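You operate a simulated robot arm through the tools that you are given. There is no shell and no other tool. Be economical: measure what you need, move in short steps, check, and stop when the job is done.

You run a simulated two-armed robot. Do the job below in one go: nothing can be reset, and whatever is moved stays where it is left.

JOB
Open the washer lid, put the socket with the smallest size on its label from the top of the packing table on the bottom of the washer basket, then shut the lid. Press the letter c key three times. Fetch the seal ring and set it on the grey flat box on the top of the steel table. The order is free.
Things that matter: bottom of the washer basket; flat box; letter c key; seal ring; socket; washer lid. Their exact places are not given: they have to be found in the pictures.

Only the result counts: the job must be done as asked and must still hold three seconds after the hand-in. Knocking over, shifting, dropping, spilling or breaking anything else fails it. A push-on lid holds only when it is set on centred and level and pressed home; a screw cap is set on level and turned clockwise until tight.

ROBOT AND FRAMES
Two 7-joint arms with two-finger grippers on one trunk, on a base that drives. Base frame: it is fixed to the floor where the robot stands at the start and does not move with it; the origin is under the middle of the robot, x ahead of it, y to its left, z up; the surface under the hand at the start is at about z = 1137. Units: mm, degrees, N and s.
The left shoulder is at the start at [60, 123, 1020], the right one opposite. With the tool pointing down near the work surface each hand reaches from about 200 to 760 mm from the robot's upright axis, wherever it stands, measured 20 degrees to its own side. Places, roughly: bottom of the washer basket [700, -200, 800]; flat box [-5750, 750, 750]; letter c key [-4400, 1500, 1100]; seal ring [-6000, 250, 750]; socket [1000, 3000, 1000]; washer lid [700, -200, 1100]. Payload 1.47 kg a hand.
The TCP of each hand is the grasp point between the finger pads, 16 mm short of the fingertips. In the tool frame z runs along the fingers and y along their closing line. The gripper opens to 87 mm. The gripper's body begins 55 mm behind the TCP.
Orientation is that of the tool frame in the base frame, as [roll, pitch, yaw] about the fixed x, y, z axes, in that order (R = Rz(yaw) Ry(pitch) Rx(roll)). With the fingers straight down and closing along the base's y, the tool's x points along the base's -x, its y along +y and its z along -z.

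CONTROLS
- The arms move only by the tool move_arm. It takes "left_commands", "right_commands" or both (then of equal length, played together; a hand with none holds still); each is a list of rows, each a list of 3 entries, a list of its own where there are three numbers: the shift along the tool's x, y, z in m, then the turn, a rotation vector about the tool's x, y, z in degrees, then the finger opening in m, from 0 to 0.087. In form: [[[x, y, z], [ax, ay, az], claw], ...]. A call has 1 to 12 rows; each row shifts and turns the commanded pose from where the row before left it, along the tool's axes as they then stand. A row lasts 0.2 s, in which the tool goes at most 50 mm and 8.6 degrees; a call with a longer step from one row to the next is refused whole, and so is a gripper value outside its range. A pose out of reach is approached as far as the arm can. The call stops where the force on the tool passes 40 N (or 10 N more than at its start, if that is more) or the arm is blocked; 0.2 s more then pass. Each finger travels about 153 mm/s and halts on what it meets, pressing with about 23 N; the grip force reading is that of the motor and also rises with nothing between the fingers. The clock runs only during rows and for 0.2 s after the last one: add rows that do not move to give the fingers time. It gives the time, the measured TCP pose, the force on the tool (base axes), the opening and the grip force at its end, in the units of the frame above (readings bear some noise), with the torque about the TCP (base axes, N m) and any sound that the robot's microphone picked up.
- Cameras (640 x 400 px; columns grow to the right, rows downward): "scene" is now at [93.5, -16.9, 1587.7]; the picture's right is [-0.20, -0.98, 0.00], its down [-0.61, 0.12, -0.78] and it looks along [0.76, -0.15, -0.63] (base axes); focal length 241 px, centre (320, 200). "left" rides on the left gripper at [73, -12, -90] in its tool frame; the picture's right is [0.16, 0.99, 0.00], its down [-0.72, 0.12, -0.68] and it looks along [-0.67, 0.11, 0.73] (tool axes); focal length 247 px, centre (320, 200). "right" rides on the right gripper at [73, 12, -90] in its tool frame; the picture's right is [-0.16, 0.99, 0.00], its down [-0.72, -0.12, -0.68] and it looks along [-0.67, -0.11, 0.73] (tool axes); focal length 247 px, centre (320, 200).
- get_image(camera): a new picture of that camera. It takes no simulated time.
- lift_body(by): slides the trunk up (or, below 0, down) by that many mm; the arms and the scene camera ride with it, the base frame stays. It gives what a move gives, with no picture.
- steer(legs): drives the robot by 1 to 6 legs, each [ahead, left, turn to the left] in mm, mm and degrees, along the robot's own axes; the way and the turn of a leg run together, so that a leg with both is an arc; at most 1500 mm and 180 degrees a leg. The arms and the cameras ride along, it lands a little off, and it stops where it bumps. It gives what a move gives.
- pan_tilt(pan, tilt): turns the head with the scene camera to pan (to the left, within 120 degrees either way) and tilt (down, from -29 to 69), counted from straight ahead of the robot. It gives what a move gives.
- point_at(camera, pixels): for up to 12 pixels [column, row] of the newest picture of that camera ("zoom" is the newest enlarged one), the place [x, y, z] in the base frame of the surface seen there, good to about 2 mm. It takes no simulated time.
- enlarge(camera, box): a new picture of the part [left, top, right, bottom] of that camera's present view, enlarged. It takes no simulated time.
- hand_in(): hands the job in; it is judged then, once.

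Keep the steps short. Do not move on a guess: measure, check each grasp and each placing, and mend mistakes. In all there are 110 turns and 108 pictures (those below and enlarged ones count). Leave the grippers open and the arms clear of the work at the hand-in unless told otherwise, and finish with a single line.

The tools are called after "Call:" as name(argument=value, ...) on one line, values as JSON. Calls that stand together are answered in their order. move_arm: Moves the arms, as the interface text tells. Its arguments: {"type":"object","properties":{"left_commands":{"type":"array"},"right_commands":{"type":"array"}},"required":[]} The other tools are called the same way: lift_body (by) slides the trunk up or down; steer (legs) drives the base; pan_tilt (pan, tilt) turns the head that bears the scene camera; get_image (camera) takes a picture; point_at (camera, pixels) gives the place of the surface under pixels of a picture; enlarge (camera, box) takes an enlarged picture of a part of a camera's view; hand_in () hands the job in.

At the start:

```text
time_s: 0.0
left_tcp_pos: [453.9, 105.0, 999.0]
left_ee_rot: [180.0, 0.0, -180.0]
left_contact_force: [-0.6, -0.2, 0.5]
left_ft_torque: [0.02, -0.01, -0.01]
left_opening: 86.9
left_finger_force: 0.0
right_tcp_pos: [395.1, -245.7, 1150.3]
right_ee_rot: [180.0, -0.1, -180.0]
right_contact_force: [-0.8, 0.0, -0.5]
right_ft_torque: [0.01, -0.01, -0.05]
right_opening: 86.9
right_finger_force: 0.1
trunk travel left (down, up): [-175.0, 55.0]
robot x, y, heading: [-0.1, -2.4, 0.2]
head pan, tilt: [-11.3, 38.8]
```

scene: 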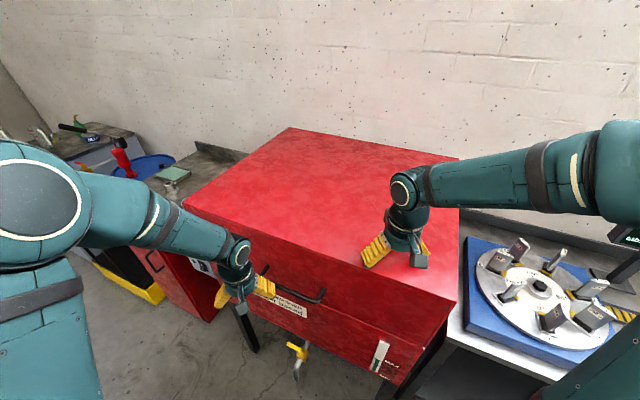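
right: 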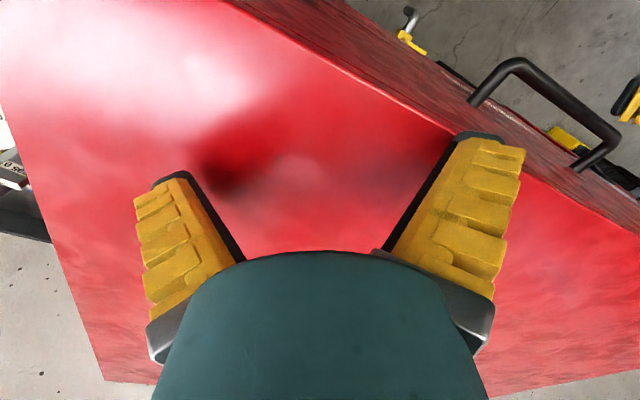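
left: 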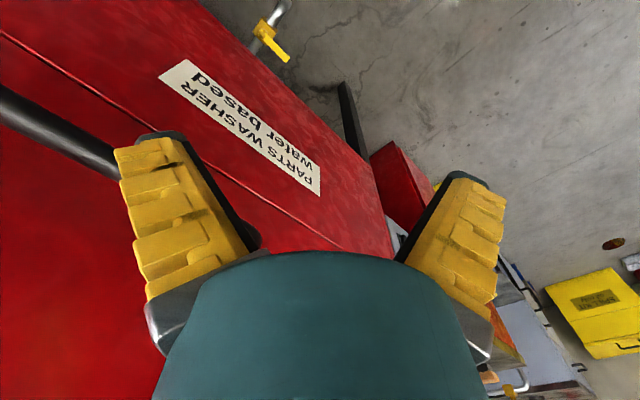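

I see the red washer ahead with a bar handle on its front at about (295,290). I'll measure the lid and handle.

Call:
point_at(camera="scene", pixels=[[290, 128], [185, 207], [459, 160], [457, 298], [322, 296], [265, 270], [290, 292], [300, 300], [380, 355], [245, 275], [340, 250], [300, 180]])

Call:
enlarge(camera="scene", box=[180, 200, 480, 400])

```text
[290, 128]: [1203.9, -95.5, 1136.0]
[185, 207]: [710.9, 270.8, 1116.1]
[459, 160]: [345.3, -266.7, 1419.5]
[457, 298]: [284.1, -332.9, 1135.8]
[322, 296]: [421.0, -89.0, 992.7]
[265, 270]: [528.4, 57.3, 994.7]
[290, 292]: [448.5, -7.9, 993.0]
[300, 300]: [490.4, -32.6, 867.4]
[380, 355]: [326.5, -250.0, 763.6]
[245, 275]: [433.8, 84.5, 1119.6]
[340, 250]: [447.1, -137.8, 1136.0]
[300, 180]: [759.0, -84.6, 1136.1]
```

```text
2.00 times, centred on (330, 300) of scene
```

zoom: 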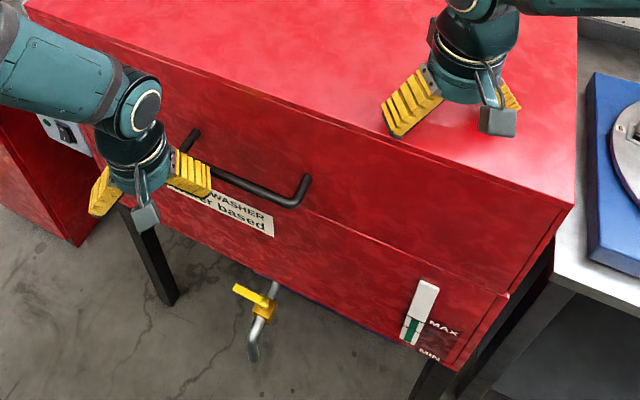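

The washer is turned about 36° to the right relative to me. Its handle bar runs from about (421,-89,993) to (528,57,995). First I'll raise the right hand off the lid and look around.

Call:
move_arm(right_commands=[[[0, 0, -0.04], [0, 0, 0], 0.087], [[0, 0, -0.04], [0, 0, 0], 0.087], [[0, 0, -0.04], [0, 0, 0], 0.087]])

Call:
pan_tilt(pan=75, tilt=25)

Call:
get_image(camera="scene")

Call:
pan_tilt(pan=-90, tilt=25)

Call:
get_image(camera="scene")

```text
time_s: 0.8
left_tcp_pos: [452.6, 103.8, 1000.3]
left_ee_rot: [-179.9, 0.1, 180.0]
left_contact_force: [0.2, -0.7, 0.8]
left_ft_torque: [0.02, -0.01, 0.0]
left_opening: 87.1
left_finger_force: 0.0
right_tcp_pos: [393.6, -247.1, 1269.3]
right_ee_rot: [-180.0, 0.0, 179.9]
right_contact_force: [-0.1, -0.6, 0.4]
right_ft_torque: [0.01, -0.02, 0.01]
right_opening: 86.7
right_finger_force: 0.1
trunk travel left (down, up): [-175.0, 55.0]
robot x, y, heading: [0.2, -0.0, -0.2]
head pan, tilt: [-11.3, 38.8]
```

```text
time_s: 2.4
left_tcp_pos: [454.0, 106.1, 999.2]
left_ee_rot: [-180.0, 0.0, 180.0]
left_contact_force: [0.0, -1.0, 0.2]
left_ft_torque: [-0.03, 0.03, 0.01]
left_opening: 87.0
left_finger_force: 0.1
right_tcp_pos: [393.8, -246.7, 1269.3]
right_ee_rot: [180.0, 0.0, 179.9]
right_contact_force: [-0.4, 0.6, 0.7]
right_ft_torque: [-0.01, 0.0, -0.02]
right_opening: 87.0
right_finger_force: 0.0
trunk travel left (down, up): [-175.0, 55.0]
robot x, y, heading: [-0.4, 0.3, 0.2]
head pan, tilt: [75.0, 25.0]
```

```text
103 pictures are left
```

scene: 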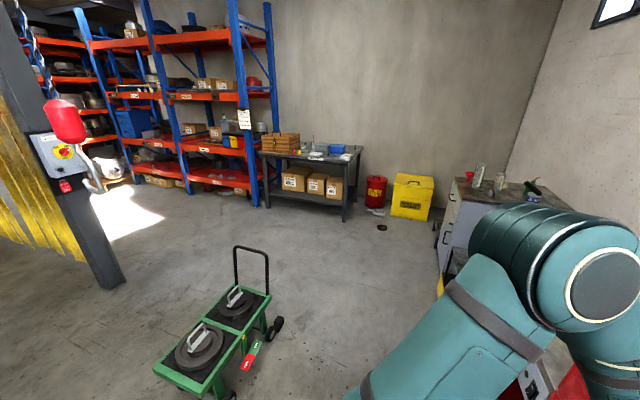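

```text
time_s: 4.9
left_tcp_pos: [453.3, 104.7, 999.4]
left_ee_rot: [180.0, -0.1, 180.0]
left_contact_force: [-0.1, 0.6, -0.1]
left_ft_torque: [0.02, 0.03, 0.0]
left_opening: 86.9
left_finger_force: 0.0
right_tcp_pos: [394.5, -246.3, 1268.3]
right_ee_rot: [-179.9, 0.0, 180.0]
right_contact_force: [0.7, 0.3, -0.9]
right_ft_torque: [0.0, -0.01, 0.0]
right_opening: 86.8
right_finger_force: 0.0
trunk travel left (down, up): [-175.0, 55.0]
robot x, y, heading: [1.5, -0.7, -0.2]
head pan, tilt: [-90.0, 25.0]
```

```text
102 pictures are left
```

scene: 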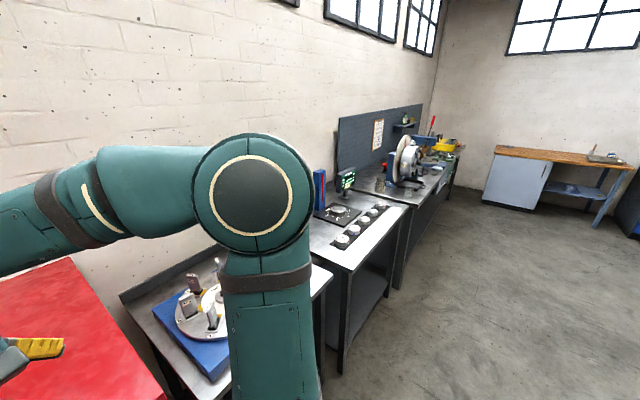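

The packing table is on the left with crates and cartons. The washer comes first: I'll back up 200 mm, turn right to face it, shift left, and take a look.

Call:
steer(legs=[[-200, 0, 0], [0, 0, -36.5], [0, 230, 0]])

Call:
pan_tilt(pan=0, tilt=40)

Call:
get_image(camera="scene")

```text
time_s: 10.5
left_tcp_pos: [361.6, 0.7, 1000.8]
left_ee_rot: [-180.0, 0.0, 143.2]
left_contact_force: [-0.4, 0.9, 0.4]
left_ft_torque: [0.01, -0.03, 0.03]
left_opening: 87.2
left_finger_force: 0.0
right_tcp_pos: [104.8, -246.2, 1269.7]
right_ee_rot: [-180.0, 0.1, 143.2]
right_contact_force: [-0.3, -0.1, -0.1]
right_ft_torque: [0.0, 0.01, 0.0]
right_opening: 86.9
right_finger_force: 0.1
trunk travel left (down, up): [-175.0, 55.0]
robot x, y, heading: [-65.7, 185.7, -36.7]
head pan, tilt: [-90.0, 25.0]
```

```text
time_s: 12.2
left_tcp_pos: [360.7, 0.5, 1000.7]
left_ee_rot: [179.9, 0.1, 143.3]
left_contact_force: [-0.3, -0.8, 0.1]
left_ft_torque: [0.02, -0.01, 0.0]
left_opening: 87.1
left_finger_force: 0.0
right_tcp_pos: [104.2, -247.3, 1268.5]
right_ee_rot: [-180.0, 0.0, 143.2]
right_contact_force: [1.0, 0.1, -1.0]
right_ft_torque: [-0.02, 0.0, -0.04]
right_opening: 87.0
right_finger_force: 0.0
trunk travel left (down, up): [-175.0, 55.0]
robot x, y, heading: [-65.6, 189.3, -36.8]
head pan, tilt: [0.0, 40.0]
```

```text
101 pictures are left
```

scene: 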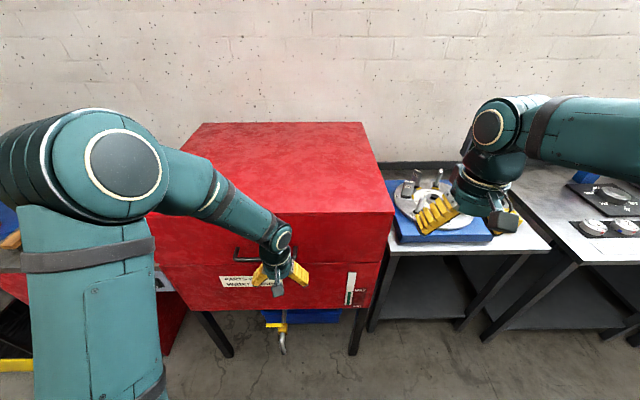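

Now I face the washer square on. I'll measure the lid corners, the seam and the handle.

Call:
point_at(camera="scene", pixels=[[392, 212], [362, 123], [202, 125], [300, 205], [235, 252], [236, 260], [250, 260], [312, 255], [340, 262], [340, 270], [380, 262], [185, 268]])

Call:
enlarge(camera="scene", box=[150, 180, 400, 330])

```text
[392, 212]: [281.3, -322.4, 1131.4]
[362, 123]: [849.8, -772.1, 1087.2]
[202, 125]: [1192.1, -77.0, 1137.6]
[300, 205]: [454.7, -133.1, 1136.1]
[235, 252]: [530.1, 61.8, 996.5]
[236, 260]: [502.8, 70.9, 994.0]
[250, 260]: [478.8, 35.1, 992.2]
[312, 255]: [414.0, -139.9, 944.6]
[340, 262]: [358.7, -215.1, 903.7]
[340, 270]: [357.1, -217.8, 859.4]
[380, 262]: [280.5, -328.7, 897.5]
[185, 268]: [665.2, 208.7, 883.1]
```

```text
2.56 times, centred on (275, 255) of scene
```

zoom: 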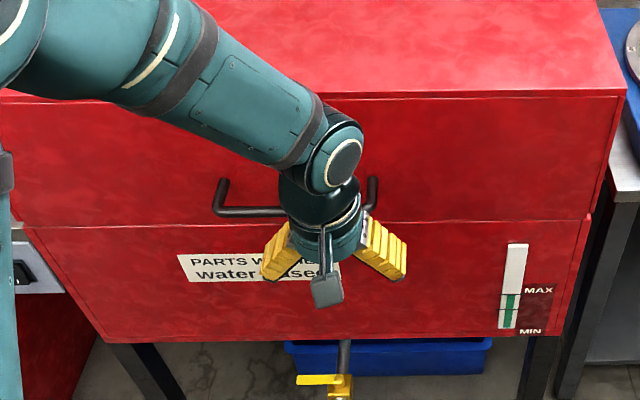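

The seam is at z≈897 and the lid is 239 mm tall. The handle bar is at about z=993, roughly 45 mm off the face. I'll pitch the left hand from down to forward, away from the washer face.

Call:
move_arm(left_commands=[[[0, 0, 0], [0, -8.2, 0], 0.087], [[0, 0, 0], [0, -8.2, 0], 0.087], [[0, 0, 0], [0, -8.2, 0], 0.087], [[0, 0, 0], [0, -8.2, 0], 0.087], [[0, 0, 0], [0, -8.2, 0], 0.087], [[0, 0, 0], [0, -8.2, 0], 0.087], [[0, 0, 0], [0, -8.2, 0], 0.087], [[0, 0, 0], [0, -8.2, 0], 0.087], [[0, 0, 0], [0, -8.2, 0], 0.087], [[0, 0, 0], [0, -8.2, 0], 0.087], [[0, 0, 0], [0, -8.0, 0], 0.087]])

Call:
get_image(camera="scene")

```text
time_s: 14.6
left_tcp_pos: [376.3, -19.5, 994.0]
left_ee_rot: [13.0, 89.9, -23.8]
left_contact_force: [-0.4, 0.3, -0.9]
left_ft_torque: [-0.03, -0.03, -0.01]
left_opening: 87.0
left_finger_force: 0.0
left hand out of reach, approached as far as the arm can: row 6, 7, 8
right_tcp_pos: [105.3, -246.0, 1268.3]
right_ee_rot: [-180.0, 0.0, 143.2]
right_contact_force: [0.7, -0.4, -1.0]
right_ft_torque: [0.01, 0.01, 0.04]
right_opening: 87.0
right_finger_force: 0.1
trunk travel left (down, up): [-175.0, 55.0]
robot x, y, heading: [-63.5, 188.3, -36.8]
head pan, tilt: [0.0, 40.0]
```

```text
99 pictures are left
```

scene: 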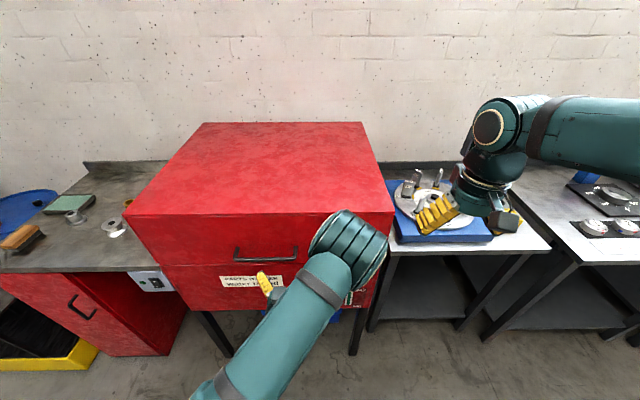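

The hand now points forward. Next I'll roll it 90° so the fingers close vertically.

Call:
move_arm(left_commands=[[[0, 0, -0.02], [0, 0, 8.2], 0.087], [[0, 0, 0], [0, 0, 8.2], 0.087], [[0, 0, 0], [0, 0, 8.2], 0.087], [[0, 0, 0], [0, 0, 8.2], 0.087], [[0, 0, 0], [0, 0, 8.2], 0.087], [[0, 0, 0], [0, 0, 8.2], 0.087], [[0, 0, 0], [0, 0, 8.2], 0.087], [[0, 0, 0], [0, 0, 8.2], 0.087], [[0, 0, 0], [0, 0, 8.2], 0.087], [[0, 0, 0], [0, 0, 8.2], 0.087], [[0, 0, 0], [0, 0, 8.0], 0.087]])

Call:
get_image(camera="scene")

Call:
get_image(camera="left")

```text
time_s: 17.0
left_tcp_pos: [358.8, -7.3, 993.8]
left_ee_rot: [90.0, -0.2, 53.2]
left_contact_force: [0.0, 0.6, -0.3]
left_ft_torque: [-0.02, 0.03, 0.02]
left_opening: 86.9
left_finger_force: 0.1
right_tcp_pos: [104.2, -246.0, 1268.4]
right_ee_rot: [180.0, 0.1, 143.2]
right_contact_force: [-1.1, -0.8, 0.7]
right_ft_torque: [-0.02, -0.02, 0.01]
right_opening: 87.3
right_finger_force: 0.0
trunk travel left (down, up): [-175.0, 55.0]
robot x, y, heading: [-63.1, 183.0, -36.7]
head pan, tilt: [0.0, 40.0]
```

```text
98 pictures are left
```

scene: 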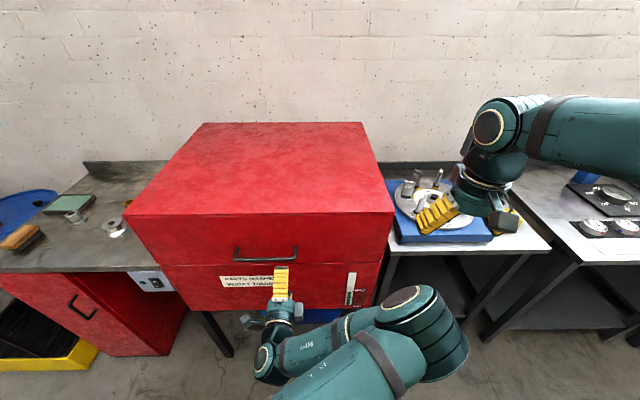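

```text
97 pictures are left
```

left: 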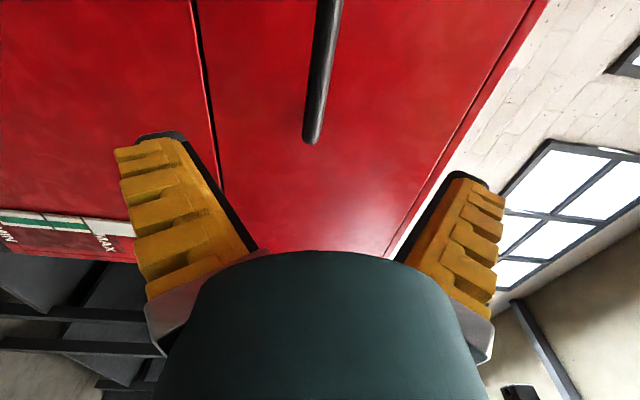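

The fingers are now above and below bar height. I'll measure the bar with both cameras.

Call:
point_at(camera="left", pixels=[[325, 40], [319, 80], [312, 130], [310, 140], [330, 200], [205, 100]])

Call:
point_at(camera="scene", pixels=[[236, 259], [250, 260], [265, 260], [280, 259], [294, 258], [350, 240], [200, 240]])

```text
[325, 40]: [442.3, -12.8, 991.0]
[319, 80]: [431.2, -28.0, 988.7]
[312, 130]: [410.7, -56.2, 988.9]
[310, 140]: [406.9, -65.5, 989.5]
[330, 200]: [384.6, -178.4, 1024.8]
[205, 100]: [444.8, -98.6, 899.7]
```

```text
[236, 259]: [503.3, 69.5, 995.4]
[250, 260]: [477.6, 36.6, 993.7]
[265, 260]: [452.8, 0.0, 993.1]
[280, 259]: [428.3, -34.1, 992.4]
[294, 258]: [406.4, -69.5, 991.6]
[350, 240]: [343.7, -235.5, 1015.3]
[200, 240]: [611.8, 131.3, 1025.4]
```

The bar centre is at z≈990, about 80 mm ahead. I'll shift 57 mm left to its middle, advance 78 mm, then close.

Call:
move_arm(left_commands=[[[0.028, -0.0015, 0], [0, 1.1, 0], 0.087], [[0.028, -0.0015, 0], [0, 0, 0], 0.087], [[0, 0, 0.03], [0, 0, 0], 0.087], [[0, 0, 0.03], [0, 0, 0], 0.087], [[0, 0, 0.018], [0, 0, 0], 0.087], [[0, 0, 0], [0, 0, 0], 0.087]])

Call:
get_image(camera="left")

Call:
get_image(camera="scene")

```text
time_s: 18.4
left_tcp_pos: [455.1, -8.6, 989.1]
left_ee_rot: [89.9, 0.0, 54.3]
left_contact_force: [-0.4, 0.3, -0.4]
left_ft_torque: [-0.02, -0.02, 0.0]
left_opening: 87.3
left_finger_force: 0.1
right_tcp_pos: [104.7, -246.7, 1269.0]
right_ee_rot: [180.0, 0.0, 143.3]
right_contact_force: [0.3, 0.4, 0.9]
right_ft_torque: [0.0, 0.01, 0.0]
right_opening: 87.1
right_finger_force: 0.1
trunk travel left (down, up): [-175.0, 55.0]
robot x, y, heading: [-63.2, 188.1, -36.8]
head pan, tilt: [0.0, 40.0]
```

```text
96 pictures are left
```

left: 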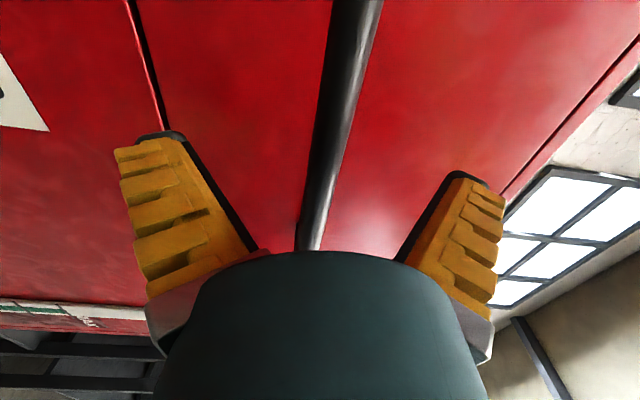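

```text
95 pictures are left
```

scene: 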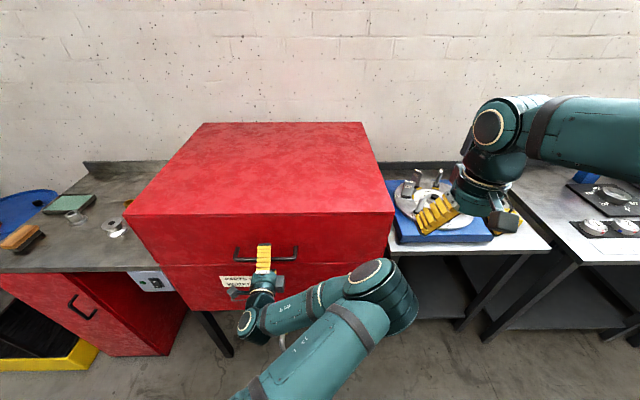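

The TCP is on the bar. Closing the fingers and lifting a little to feel the load.

Call:
move_arm(left_commands=[[[0, 0, 0], [0, 0, 0], 0.0], [[0, 0, 0], [0, 0, 0], 0.0], [[0, 0, 0], [0, 0, 0], 0.0]])

Call:
move_arm(left_commands=[[[0, 0.02, 0.0], [0, 0, 0], 0.0], [[0, 0.02, 0.002], [0, 0, 0], 0.0]])

```text
time_s: 19.2
left_tcp_pos: [456.0, -8.6, 989.6]
left_ee_rot: [90.0, -0.1, 54.4]
left_contact_force: [2.5, -1.7, -2.5]
left_ft_torque: [0.02, 0.03, 0.01]
left_opening: 9.1
left_finger_force: 30.2
right_tcp_pos: [105.2, -246.0, 1268.3]
right_ee_rot: [-180.0, 0.0, 143.1]
right_contact_force: [-0.3, 0.3, -0.7]
right_ft_torque: [-0.01, 0.03, 0.04]
right_opening: 86.9
right_finger_force: 0.1
trunk travel left (down, up): [-175.0, 55.0]
robot x, y, heading: [-64.1, 188.4, -36.9]
head pan, tilt: [0.0, 40.0]
```

```text
time_s: 19.8
left_tcp_pos: [457.4, -11.1, 1029.6]
left_ee_rot: [90.0, 0.0, 54.3]
left_contact_force: [9.4, -8.0, -1.0]
left_ft_torque: [-0.16, 0.13, -0.05]
left_opening: 6.1
left_finger_force: 30.0
right_tcp_pos: [106.1, -247.3, 1267.8]
right_ee_rot: [-180.0, -0.1, 143.3]
right_contact_force: [-1.0, 0.2, 0.0]
right_ft_torque: [0.01, 0.0, -0.02]
right_opening: 86.9
right_finger_force: 0.2
trunk travel left (down, up): [-175.0, 55.0]
robot x, y, heading: [-66.3, 186.0, -37.1]
head pan, tilt: [0.0, 40.0]
```

Opening went 9 → 6 mm with little vertical force. I'll check whether the lid really moved.

Call:
enlarge(camera="scene", box=[120, 110, 400, 320])

Call:
get_image(camera="left")

```text
1.90 times, centred on (260, 215) of scene
```

zoom: 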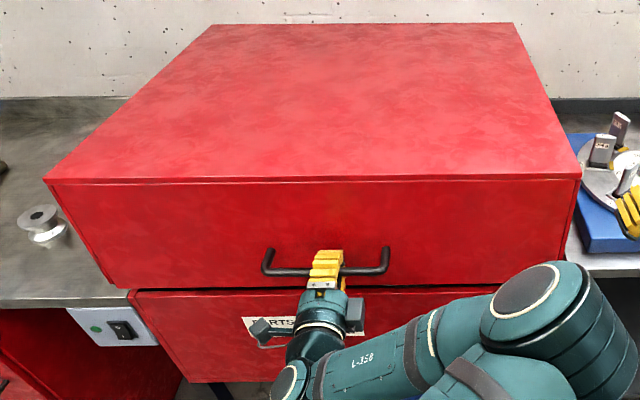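

```text
93 pictures are left
```

left: 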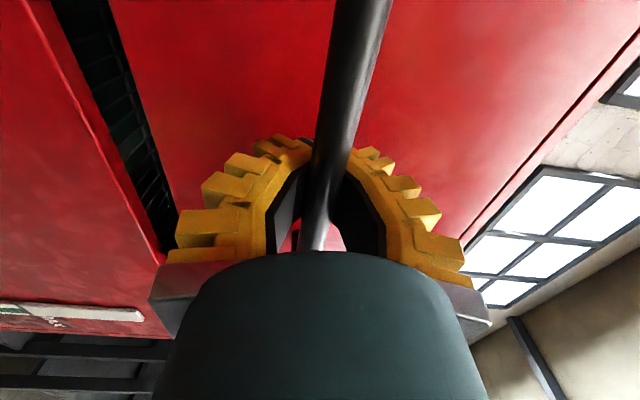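

The lid is lifting easily. I'll follow the hinge arc, pitching the hand slightly.

Call:
move_arm(left_commands=[[[0, 0.0395, 0.0124], [2, 0, 0], 0.0], [[0, 0.0391, 0.0103], [2, 0, 0], 0.0], [[0, 0.0388, 0.0114], [2, 0, 0], 0.0], [[0, 0.0385, 0.0123], [2, 0, 0], 0.0]])

Call:
get_image(camera="scene")

Call:
get_image(camera="left")

```text
time_s: 20.4
left_tcp_pos: [474.5, -15.8, 1099.1]
left_ee_rot: [94.8, -0.1, 54.5]
left_contact_force: [-24.0, 10.5, -0.5]
left_ft_torque: [-0.02, 0.39, -0.09]
left_opening: 0.0
left_finger_force: 27.9
right_tcp_pos: [102.9, -245.8, 1269.8]
right_ee_rot: [179.9, 0.0, 143.3]
right_contact_force: [-0.2, -0.6, 0.7]
right_ft_torque: [0.03, 0.04, -0.01]
right_opening: 87.0
right_finger_force: 0.1
trunk travel left (down, up): [-175.0, 55.0]
robot x, y, heading: [-64.9, 185.7, -36.8]
head pan, tilt: [0.0, 40.0]
stopped in row 3 (left hand): the force on the tool passed its limit at 51 N (the readings are from after the stop); the commanded pose is now the measured one
```

```text
92 pictures are left
```

scene: 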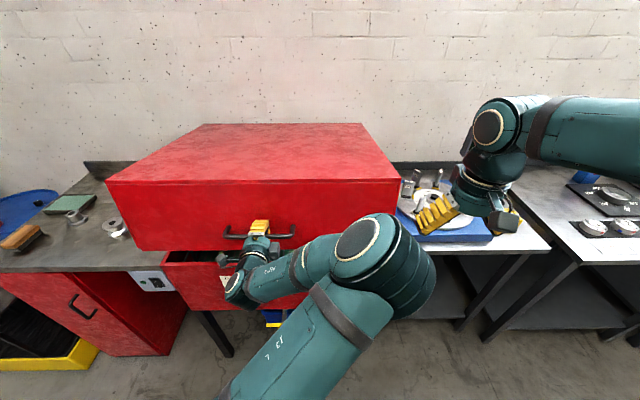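

```text
91 pictures are left
```

left: 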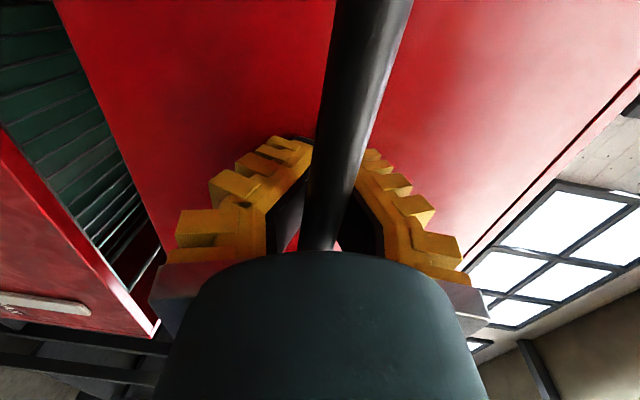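

The fingers are fully closed with the bar caged behind the pads, and the tips pressed on the lid. I'll measure the bar and lid now.

Call:
point_at(camera="scene", pixels=[[230, 235], [240, 235], [288, 234], [294, 230], [160, 182], [380, 179], [150, 250], [320, 250]])

Call:
enlarge(camera="scene", box=[200, 200, 330, 290])

```text
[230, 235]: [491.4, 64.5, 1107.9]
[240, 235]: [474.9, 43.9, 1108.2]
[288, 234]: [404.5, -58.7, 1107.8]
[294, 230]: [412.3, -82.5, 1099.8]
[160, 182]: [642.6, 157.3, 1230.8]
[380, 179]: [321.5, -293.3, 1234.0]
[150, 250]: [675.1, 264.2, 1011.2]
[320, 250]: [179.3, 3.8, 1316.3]
```

```text
4.44 times, centred on (265, 245) of scene
```

zoom: 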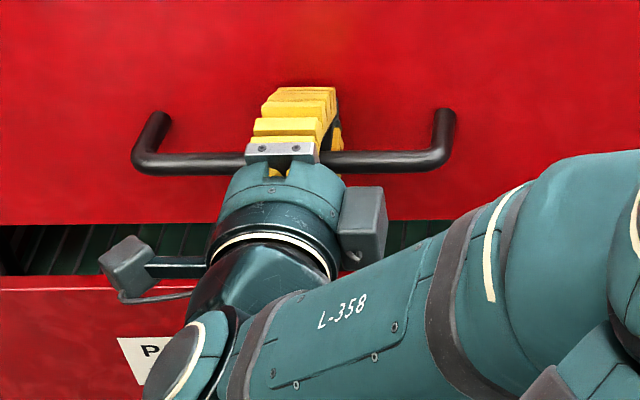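

From the shifts, the hinge is at about v=1000 along the face normal and z≈1095, and the lid is about 10.6° open. I'll open the fingers slightly, back off 24 mm and re-grip the bar in the pads.

Call:
move_arm(left_commands=[[[0, 0, 0], [0, 0, 0], 0.03], [[0, 0, 0], [0, 0, 0], 0.03], [[0, 0.002, -0.024], [0, 0, 0], 0.03], [[0, 0, 0], [0, 0, 0], 0.0], [[0, 0, 0], [0, 0, 0], 0.0]])

Call:
enlarge(camera="scene", box=[200, 180, 330, 290])

Call:
point_at(camera="scene", pixels=[[230, 235], [240, 235], [288, 234]])

```text
time_s: 21.6
left_tcp_pos: [456.8, -6.0, 1104.5]
left_ee_rot: [94.6, 0.0, 54.4]
left_contact_force: [9.3, -4.1, 0.1]
left_ft_torque: [0.01, 0.02, 0.0]
left_opening: 5.8
left_finger_force: 29.3
right_tcp_pos: [106.0, -246.7, 1268.3]
right_ee_rot: [-179.9, -0.1, 143.4]
right_contact_force: [-0.7, 1.1, 0.8]
right_ft_torque: [0.01, 0.0, 0.01]
right_opening: 87.0
right_finger_force: 0.0
trunk travel left (down, up): [-175.0, 55.0]
robot x, y, heading: [-63.4, 184.5, -36.7]
head pan, tilt: [0.0, 40.0]
```

```text
3.64 times, centred on (265, 235) of scene
```

zoom: 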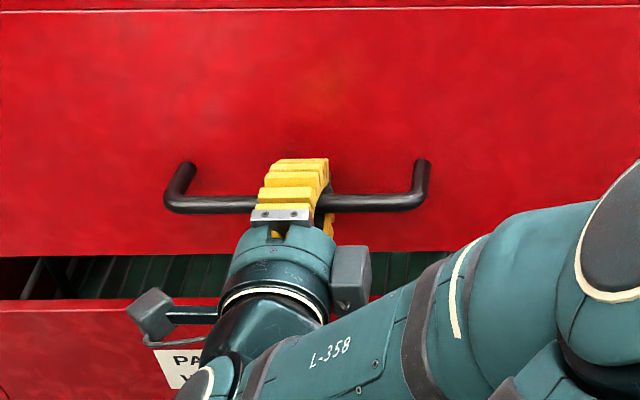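

```text
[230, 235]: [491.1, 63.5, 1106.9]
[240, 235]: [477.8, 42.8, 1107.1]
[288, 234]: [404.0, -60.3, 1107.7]
```

I'm re-gripped with a 5.8 mm opening. Following the corrected arc upward.

Call:
move_arm(left_commands=[[[0, 0.0389, -0.0092], [2, 0, 0], 0.0], [[0, 0.0386, -0.0003], [2, 0, 0], 0.0], [[0, 0.0387, 0.0007], [2, 0, 0], 0.0], [[0, 0.0387, 0.0017], [2, 0, 0], 0.0]])

Call:
get_image(camera="scene")

```text
time_s: 22.6
left_tcp_pos: [470.4, -15.5, 1253.1]
left_ee_rot: [102.9, 0.1, 54.1]
left_contact_force: [26.6, -20.4, -8.0]
left_ft_torque: [-0.14, 0.16, -0.62]
left_opening: 6.1
left_finger_force: 30.2
right_tcp_pos: [107.5, -249.2, 1266.6]
right_ee_rot: [180.0, -0.3, 143.2]
right_contact_force: [0.5, 0.0, -1.1]
right_ft_torque: [-0.01, 0.03, 0.0]
right_opening: 86.8
right_finger_force: 0.1
trunk travel left (down, up): [-175.0, 55.0]
robot x, y, heading: [-64.9, 186.9, -36.7]
head pan, tilt: [0.0, 40.0]
```

```text
88 pictures are left
```

scene: 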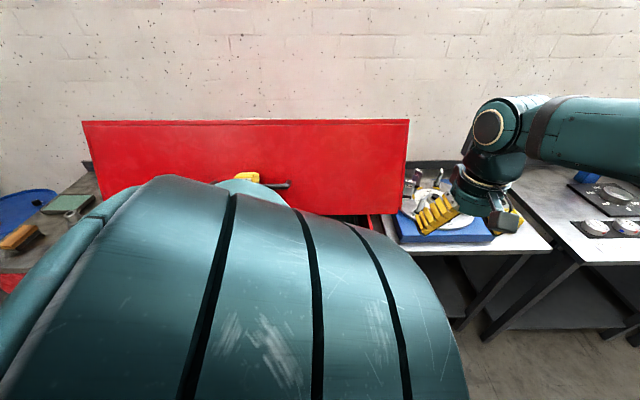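

Following well, but the lid pulls the hand forward about 33 N, so my arc is slightly short. I'll re-measure.

Call:
point_at(camera="scene", pixels=[[284, 185], [275, 185], [90, 124], [404, 123], [200, 125], [350, 210], [370, 160]])

```text
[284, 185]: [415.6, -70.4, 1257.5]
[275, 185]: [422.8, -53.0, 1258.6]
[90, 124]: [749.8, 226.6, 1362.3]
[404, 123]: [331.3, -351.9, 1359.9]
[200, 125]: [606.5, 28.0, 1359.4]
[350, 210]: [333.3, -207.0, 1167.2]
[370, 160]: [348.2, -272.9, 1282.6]
```

The model fits (lid now about 24° open, hinge ≈ (1000,1105)). Continuing, with the hand kept a little further forward.

Call:
move_arm(left_commands=[[[0, 0.0405, 0.0039], [2, 0, 0], 0.0], [[0, 0.0386, 0.0033], [2, 0, 0], 0.0], [[0, 0.0385, 0.0041], [2, 0, 0], 0.0], [[0, 0.0383, 0.005], [2, 0, 0], 0.0]])

Call:
get_image(camera="scene")

```text
time_s: 23.6
left_tcp_pos: [517.0, -45.9, 1400.2]
left_ee_rot: [110.8, 0.0, 54.6]
left_contact_force: [19.1, -14.1, -11.3]
left_ft_torque: [-0.15, 0.09, -0.63]
left_opening: 5.7
left_finger_force: 29.7
right_tcp_pos: [108.4, -248.3, 1268.0]
right_ee_rot: [-180.0, -0.2, 143.3]
right_contact_force: [-0.3, -0.8, -0.5]
right_ft_torque: [0.01, 0.02, -0.01]
right_opening: 87.0
right_finger_force: 0.1
trunk travel left (down, up): [-175.0, 55.0]
robot x, y, heading: [-62.6, 184.2, -37.0]
head pan, tilt: [0.0, 40.0]
```

```text
87 pictures are left
```

scene: 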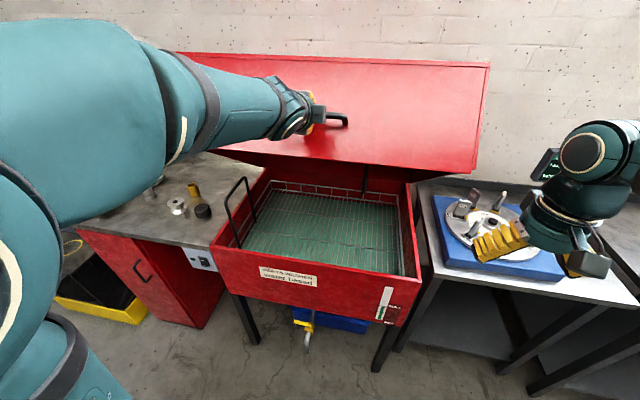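

The lid is about 38° open and the basket is visible. Continuing up.

Call:
move_arm(left_commands=[[[0, 0.0382, 0.0062], [2, 0, 0], 0.0], [[0, 0.0382, 0.007], [2, 0, 0], 0.0], [[0, 0.0378, 0.008], [2, 0, 0], 0.0], [[0, 0.0376, 0.009], [2, 0, 0], 0.0]])

Call:
get_image(camera="scene")

```text
time_s: 24.6
left_tcp_pos: [590.2, -98.9, 1529.9]
left_ee_rot: [119.0, 0.0, 54.5]
left_contact_force: [11.0, -8.5, -11.8]
left_ft_torque: [-0.02, 0.02, 0.29]
left_opening: 6.0
left_finger_force: 29.7
right_tcp_pos: [107.0, -246.8, 1267.5]
right_ee_rot: [-179.9, -0.1, 143.3]
right_contact_force: [-0.2, 0.0, 0.6]
right_ft_torque: [0.02, 0.01, -0.02]
right_opening: 87.2
right_finger_force: 0.1
trunk travel left (down, up): [-175.0, 55.0]
robot x, y, heading: [-64.6, 184.8, -36.8]
head pan, tilt: [0.0, 40.0]
```

```text
86 pictures are left
```

scene: 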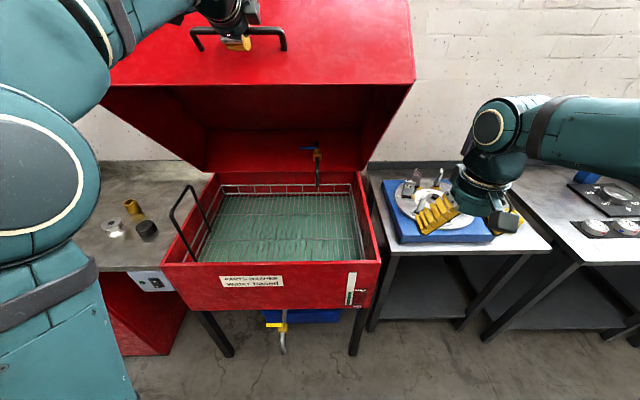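

About 52° open now. Four more steps along the arc.

Call:
move_arm(left_commands=[[[0, 0.0376, 0.01], [2, 0, 0], 0.0], [[0, 0.0371, 0.0108], [2, 0, 0], 0.0], [[0, 0.0369, 0.0118], [2, 0, 0], 0.0], [[0, 0.0365, 0.0129], [2, 0, 0], 0.0]])

Call:
get_image(camera="scene")

```text
time_s: 25.1
left_tcp_pos: [609.6, -120.6, 1537.1]
left_ee_rot: [125.5, -0.7, 53.7]
left_contact_force: [-11.7, 6.7, 12.2]
left_ft_torque: [0.17, 0.4, -0.08]
left_opening: 0.0
left_finger_force: 26.8
left hand out of reach, approached as far as the arm can: row 2
right_tcp_pos: [104.2, -245.4, 1268.3]
right_ee_rot: [-180.0, 0.0, 143.4]
right_contact_force: [1.1, -0.6, -0.2]
right_ft_torque: [0.04, 0.04, 0.04]
right_opening: 87.1
right_finger_force: 0.0
trunk travel left (down, up): [-175.0, 55.0]
robot x, y, heading: [-63.9, 186.9, -36.5]
head pan, tilt: [0.0, 40.0]
stopped in row 2 (left hand): the force on the tool passed its limit at 98 N (the readings are from after the stop); the commanded pose is now the measured one
```

```text
85 pictures are left
```

scene: 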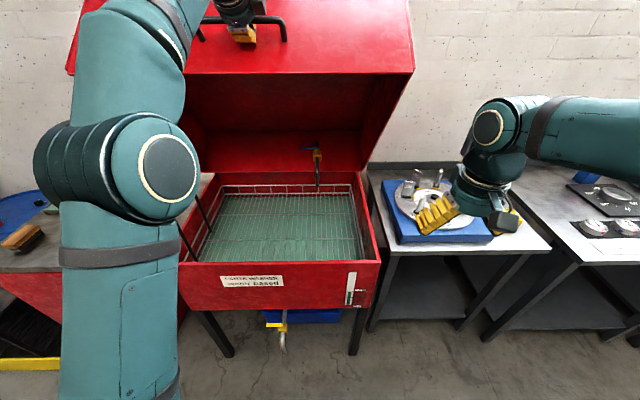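

The arm is at its reach limit, with the lid about 55° open. I'll test whether the lid stays by itself by opening the fingers, the lower finger still catching the bar, and looking.

Call:
move_arm(left_commands=[[[0, 0, 0], [0, 0, 0], 0.045], [[0, 0, 0], [0, 0, 0], 0.045], [[0, 0, 0], [0, 0, 0], 0.045], [[0, 0, 0], [0, 0, 0], 0.045], [[0, 0, 0], [0, 0, 0], 0.045]])

Call:
pan_tilt(pan=0, tilt=15)

Call:
get_image(camera="scene")

Call:
get_image(camera="left")

```text
time_s: 26.3
left_tcp_pos: [607.0, -120.0, 1534.3]
left_ee_rot: [125.8, -1.0, 53.6]
left_contact_force: [-15.3, 7.1, 15.3]
left_ft_torque: [0.06, 0.52, -0.04]
left_opening: 51.1
left_finger_force: 0.2
right_tcp_pos: [100.9, -243.8, 1269.8]
right_ee_rot: [180.0, 0.2, 143.3]
right_contact_force: [-0.2, -0.2, 0.9]
right_ft_torque: [0.01, -0.02, -0.01]
right_opening: 87.0
right_finger_force: 0.2
trunk travel left (down, up): [-175.0, 55.0]
robot x, y, heading: [-62.9, 187.0, -36.6]
head pan, tilt: [0.0, 40.0]
```

```text
time_s: 27.2
left_tcp_pos: [607.5, -119.9, 1535.1]
left_ee_rot: [125.7, -1.0, 53.8]
left_contact_force: [-14.6, 7.4, 15.0]
left_ft_torque: [0.14, 0.57, 0.04]
left_opening: 51.1
left_finger_force: 1.1
right_tcp_pos: [101.2, -243.5, 1270.0]
right_ee_rot: [-180.0, 0.3, 143.3]
right_contact_force: [0.3, 0.2, -0.5]
right_ft_torque: [-0.01, 0.02, 0.0]
right_opening: 87.1
right_finger_force: 0.0
trunk travel left (down, up): [-175.0, 55.0]
robot x, y, heading: [-65.0, 187.7, -36.6]
head pan, tilt: [0.0, 15.0]
```

```text
84 pictures are left
```

scene: 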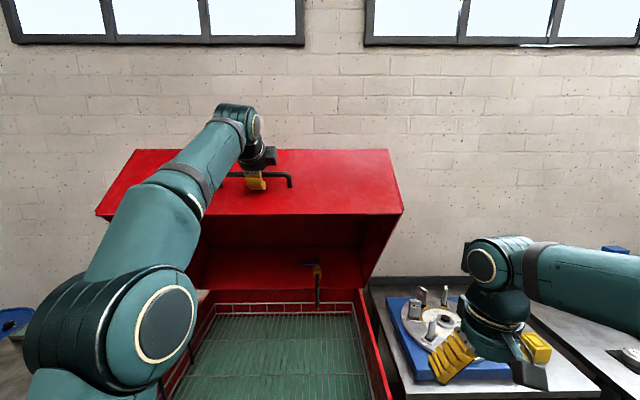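

```text
83 pictures are left
```

left: 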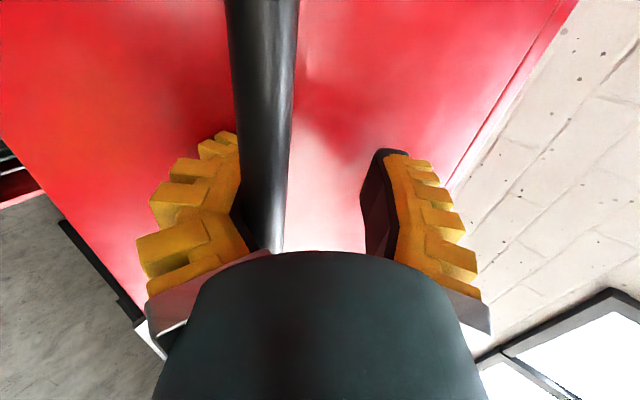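

The fingertips press on the lid face. I'll back off 12 mm, lower the hand 25 mm, and see whether the lid follows.

Call:
move_arm(left_commands=[[[0, 0, -0.012], [0, 0, 0], 0.06], [[0, -0.012, 0], [0, 0, 0], 0.06], [[0, -0.013, 0], [0, 0, 0], 0.06], [[0, 0, 0], [0, 0, 0], 0.06], [[0, 0, 0], [0, 0, 0], 0.06]])

Call:
get_image(camera="left")

Call:
get_image(camera="scene")

```text
time_s: 28.4
left_tcp_pos: [595.4, -106.7, 1517.2]
left_ee_rot: [125.8, -1.0, 53.8]
left_contact_force: [-3.6, -0.1, 1.8]
left_ft_torque: [-0.04, 0.07, 0.05]
left_opening: 65.5
left_finger_force: 3.4
right_tcp_pos: [104.4, -246.2, 1268.5]
right_ee_rot: [-180.0, -0.1, 143.3]
right_contact_force: [0.4, 0.2, 0.3]
right_ft_torque: [0.0, -0.04, 0.01]
right_opening: 87.4
right_finger_force: 0.0
trunk travel left (down, up): [-175.0, 55.0]
robot x, y, heading: [-65.1, 188.5, -36.8]
head pan, tilt: [0.0, 15.0]
```

```text
82 pictures are left
```

left: 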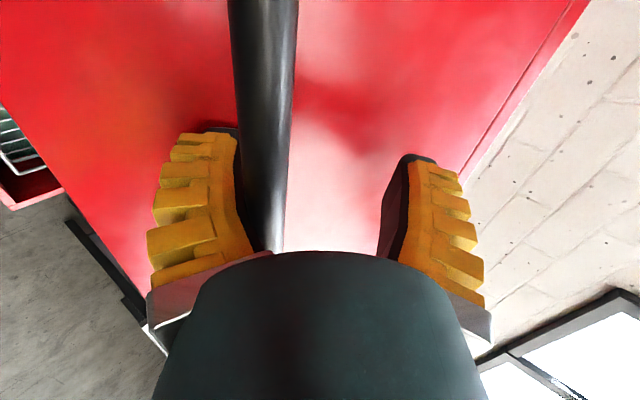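

```text
81 pictures are left
```

scene: 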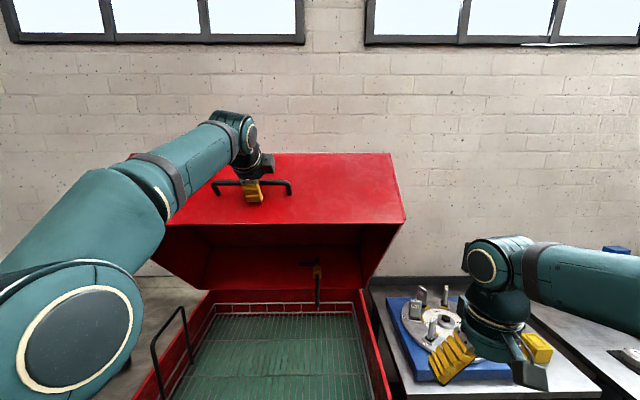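

The lid seems to have followed the hand down. I'll open fully and lower another 20 mm to decide.

Call:
move_arm(left_commands=[[[0, 0, 0], [0, 0, 0], 0.087], [[0, 0, -0.004], [0, 0, 0], 0.087], [[0, -0.01, 0], [0, 0, 0], 0.087], [[0, -0.01, 0], [0, 0, 0], 0.087], [[0, 0, 0], [0, 0, 0], 0.087], [[0, 0, 0], [0, 0, 0], 0.087], [[0, 0, 0], [0, 0, 0], 0.087]])

Call:
get_image(camera="left")

Call:
get_image(camera="scene")

```text
time_s: 30.0
left_tcp_pos: [582.7, -98.0, 1504.5]
left_ee_rot: [125.9, -1.0, 53.7]
left_contact_force: [-0.8, 0.7, -0.4]
left_ft_torque: [-0.02, -0.01, 0.02]
left_opening: 86.7
left_finger_force: 0.1
right_tcp_pos: [104.8, -245.3, 1268.3]
right_ee_rot: [-180.0, 0.1, 143.2]
right_contact_force: [-0.4, -0.3, -0.2]
right_ft_torque: [0.0, -0.02, -0.02]
right_opening: 87.0
right_finger_force: 0.1
trunk travel left (down, up): [-175.0, 55.0]
robot x, y, heading: [-63.2, 184.8, -36.7]
head pan, tilt: [0.0, 15.0]
```

```text
80 pictures are left
```

left: 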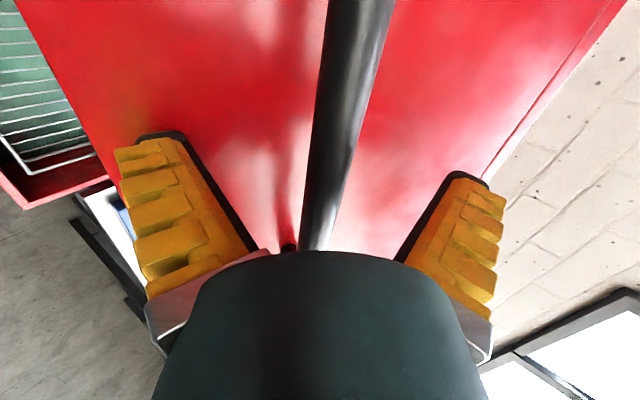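

```text
79 pictures are left
```

scene: 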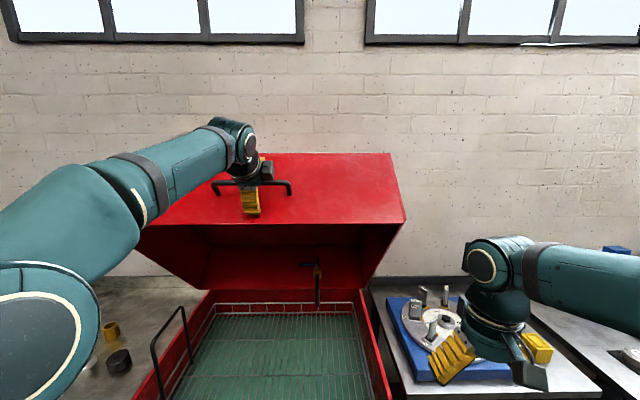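

The lid stays open on its own: the bar is free of both fingers and there is no force. I'll withdraw the left hand along its axis and look into the basket.

Call:
move_arm(left_commands=[[[0, 0, -0.04], [0, 0, 0], 0.087], [[0, 0, -0.04], [0, 0, 0], 0.087], [[0, 0, -0.04], [0, 0, 0], 0.087], [[0, -0.04, -0.02], [0, 0, 0], 0.087], [[0, -0.04, -0.02], [0, 0, 0], 0.087], [[0, -0.04, -0.02], [0, 0, 0], 0.087]])

Call:
pan_tilt(pan=0, tilt=40)

Call:
get_image(camera="scene")

Call:
point_at(camera="scene", pixels=[[280, 230], [250, 240], [320, 240], [280, 200], [330, 210], [230, 210], [280, 260], [375, 255], [120, 80], [410, 85]])

```text
time_s: 31.4
left_tcp_pos: [406.5, 31.2, 1512.2]
left_ee_rot: [125.9, -0.9, 53.7]
left_contact_force: [-0.4, 1.5, 0.0]
left_ft_torque: [-0.02, -0.01, 0.01]
left_opening: 87.2
left_finger_force: 0.0
right_tcp_pos: [103.4, -244.8, 1268.8]
right_ee_rot: [-179.9, 0.1, 143.3]
right_contact_force: [-0.7, 0.1, -0.4]
right_ft_torque: [0.0, -0.06, 0.02]
right_opening: 86.9
right_finger_force: 0.1
trunk travel left (down, up): [-175.0, 55.0]
robot x, y, heading: [-67.0, 189.2, -36.7]
head pan, tilt: [0.0, 15.0]
```

```text
time_s: 32.3
left_tcp_pos: [408.2, 30.0, 1511.4]
left_ee_rot: [125.9, -0.9, 53.7]
left_contact_force: [0.0, 0.7, -0.1]
left_ft_torque: [0.03, 0.01, -0.02]
left_opening: 86.9
left_finger_force: 0.2
right_tcp_pos: [104.4, -245.8, 1269.7]
right_ee_rot: [-180.0, 0.0, 143.3]
right_contact_force: [-0.6, 0.0, 0.6]
right_ft_torque: [0.03, -0.02, -0.03]
right_opening: 87.1
right_finger_force: 0.0
trunk travel left (down, up): [-175.0, 55.0]
robot x, y, heading: [-66.3, 184.6, -36.6]
head pan, tilt: [0.0, 40.0]
```

```text
78 pictures are left
```

scene: 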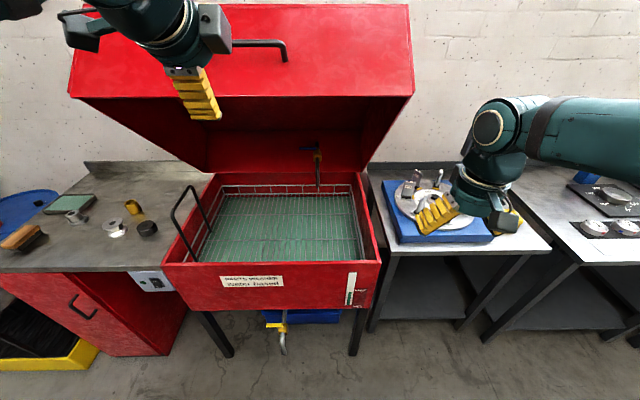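

```text
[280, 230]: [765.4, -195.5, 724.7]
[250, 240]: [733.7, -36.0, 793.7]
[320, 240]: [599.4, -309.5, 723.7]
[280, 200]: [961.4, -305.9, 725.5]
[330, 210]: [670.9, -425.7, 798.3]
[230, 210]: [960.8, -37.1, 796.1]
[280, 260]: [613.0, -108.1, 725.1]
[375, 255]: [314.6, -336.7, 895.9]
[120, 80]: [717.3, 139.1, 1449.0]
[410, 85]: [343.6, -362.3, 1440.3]
```

The basket's wire bottom is at z≈796 and the lid is standing open. I'll back off, fold the left hand back to pointing down, and look towards the packing table.

Call:
steer(legs=[[-400, 0, 0]])

Call:
move_arm(left_commands=[[[0, 0, 0], [0, 0, -8.2], 0.087], [[0, 0, 0], [0, 0, -8.2], 0.087], [[0, 0, 0], [0, 0, -8.2], 0.087], [[0, 0, 0], [0, 0, -8.2], 0.087], [[0, 0, 0], [0, 0, -8.2], 0.087], [[0, 0, 0], [0, 0, -8.2], 0.087], [[0, 0, 0], [0, 0, -8.2], 0.087], [[0, 0, 0], [0, 0, -8.2], 0.087], [[0, 0, 0], [0, 0, -8.2], 0.087], [[0, 0, 0], [0, 0, -8.2], 0.087], [[0, 0, 0], [0, 0, -8.0], 0.087]])

Call:
move_arm(left_commands=[[[0.03, 0, 0.02], [0, 7.7, 0], 0.087], [[0.03, 0, 0.02], [0, 7.7, 0], 0.087], [[0.02, 0, 0.03], [0, 7.7, 0], 0.087], [[0.02, 0, 0.03], [0, 7.7, 0], 0.087], [[0.01, 0, 0.04], [0, 7.7, 0], 0.087], [[0, 0, 0.04], [0, 7.7, 0], 0.087], [[0, 0, 0.04], [0, 7.7, 0], 0.087], [[0, 0, 0.04], [0, 0, 0], 0.087]])

Call:
pan_tilt(pan=110, tilt=25)

Call:
get_image(camera="scene")

```text
time_s: 34.8
left_tcp_pos: [93.0, 264.6, 1512.4]
left_ee_rot: [126.0, -1.0, 53.7]
left_contact_force: [-0.2, -0.1, 0.3]
left_ft_torque: [-0.04, -0.01, -0.01]
left_opening: 86.8
left_finger_force: 0.2
right_tcp_pos: [-209.6, -12.0, 1267.3]
right_ee_rot: [180.0, 0.0, 143.3]
right_contact_force: [0.3, 0.0, -0.7]
right_ft_torque: [-0.02, 0.01, 0.01]
right_opening: 87.0
right_finger_force: 0.1
trunk travel left (down, up): [-175.0, 55.0]
robot x, y, heading: [-373.2, 420.0, -37.1]
head pan, tilt: [0.0, 40.0]
```

```text
time_s: 37.2
left_tcp_pos: [92.7, 264.7, 1511.8]
left_ee_rot: [178.6, 54.0, 142.6]
left_contact_force: [-0.5, -0.2, 0.2]
left_ft_torque: [-0.01, 0.01, 0.0]
left_opening: 87.0
left_finger_force: 0.1
right_tcp_pos: [-208.5, -13.0, 1268.0]
right_ee_rot: [180.0, -0.1, 143.3]
right_contact_force: [0.8, -0.3, -0.2]
right_ft_torque: [0.03, 0.01, 0.03]
right_opening: 87.0
right_finger_force: 0.1
trunk travel left (down, up): [-175.0, 55.0]
robot x, y, heading: [-378.9, 422.4, -36.7]
head pan, tilt: [0.0, 40.0]
```

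```text
time_s: 39.0
left_tcp_pos: [108.9, 256.7, 1208.9]
left_ee_rot: [179.1, 0.1, 143.7]
left_contact_force: [0.0, 0.3, -0.1]
left_ft_torque: [0.01, -0.01, -0.01]
left_opening: 86.8
left_finger_force: 0.1
right_tcp_pos: [-210.2, -11.4, 1269.0]
right_ee_rot: [179.9, 0.0, 143.4]
right_contact_force: [0.7, 0.4, 0.1]
right_ft_torque: [0.0, 0.0, 0.0]
right_opening: 86.9
right_finger_force: 0.0
trunk travel left (down, up): [-175.0, 55.0]
robot x, y, heading: [-377.3, 418.6, -36.8]
head pan, tilt: [0.0, 40.0]
```

```text
time_s: 40.9
left_tcp_pos: [110.5, 257.4, 1208.3]
left_ee_rot: [179.0, 0.2, 143.7]
left_contact_force: [0.3, 0.7, -0.1]
left_ft_torque: [0.01, 0.0, 0.0]
left_opening: 87.1
left_finger_force: 0.0
right_tcp_pos: [-210.2, -13.1, 1268.7]
right_ee_rot: [-180.0, -0.1, 143.4]
right_contact_force: [0.3, -0.6, 0.2]
right_ft_torque: [-0.01, 0.02, 0.0]
right_opening: 87.0
right_finger_force: 0.0
trunk travel left (down, up): [-175.0, 55.0]
robot x, y, heading: [-376.0, 422.7, -36.8]
head pan, tilt: [110.0, 25.0]
```

```text
77 pictures are left
```

scene: 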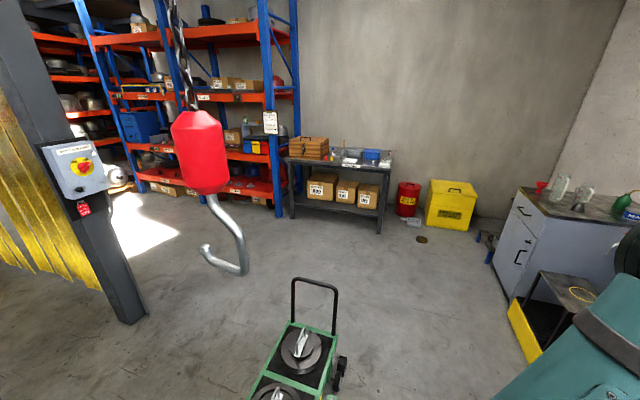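

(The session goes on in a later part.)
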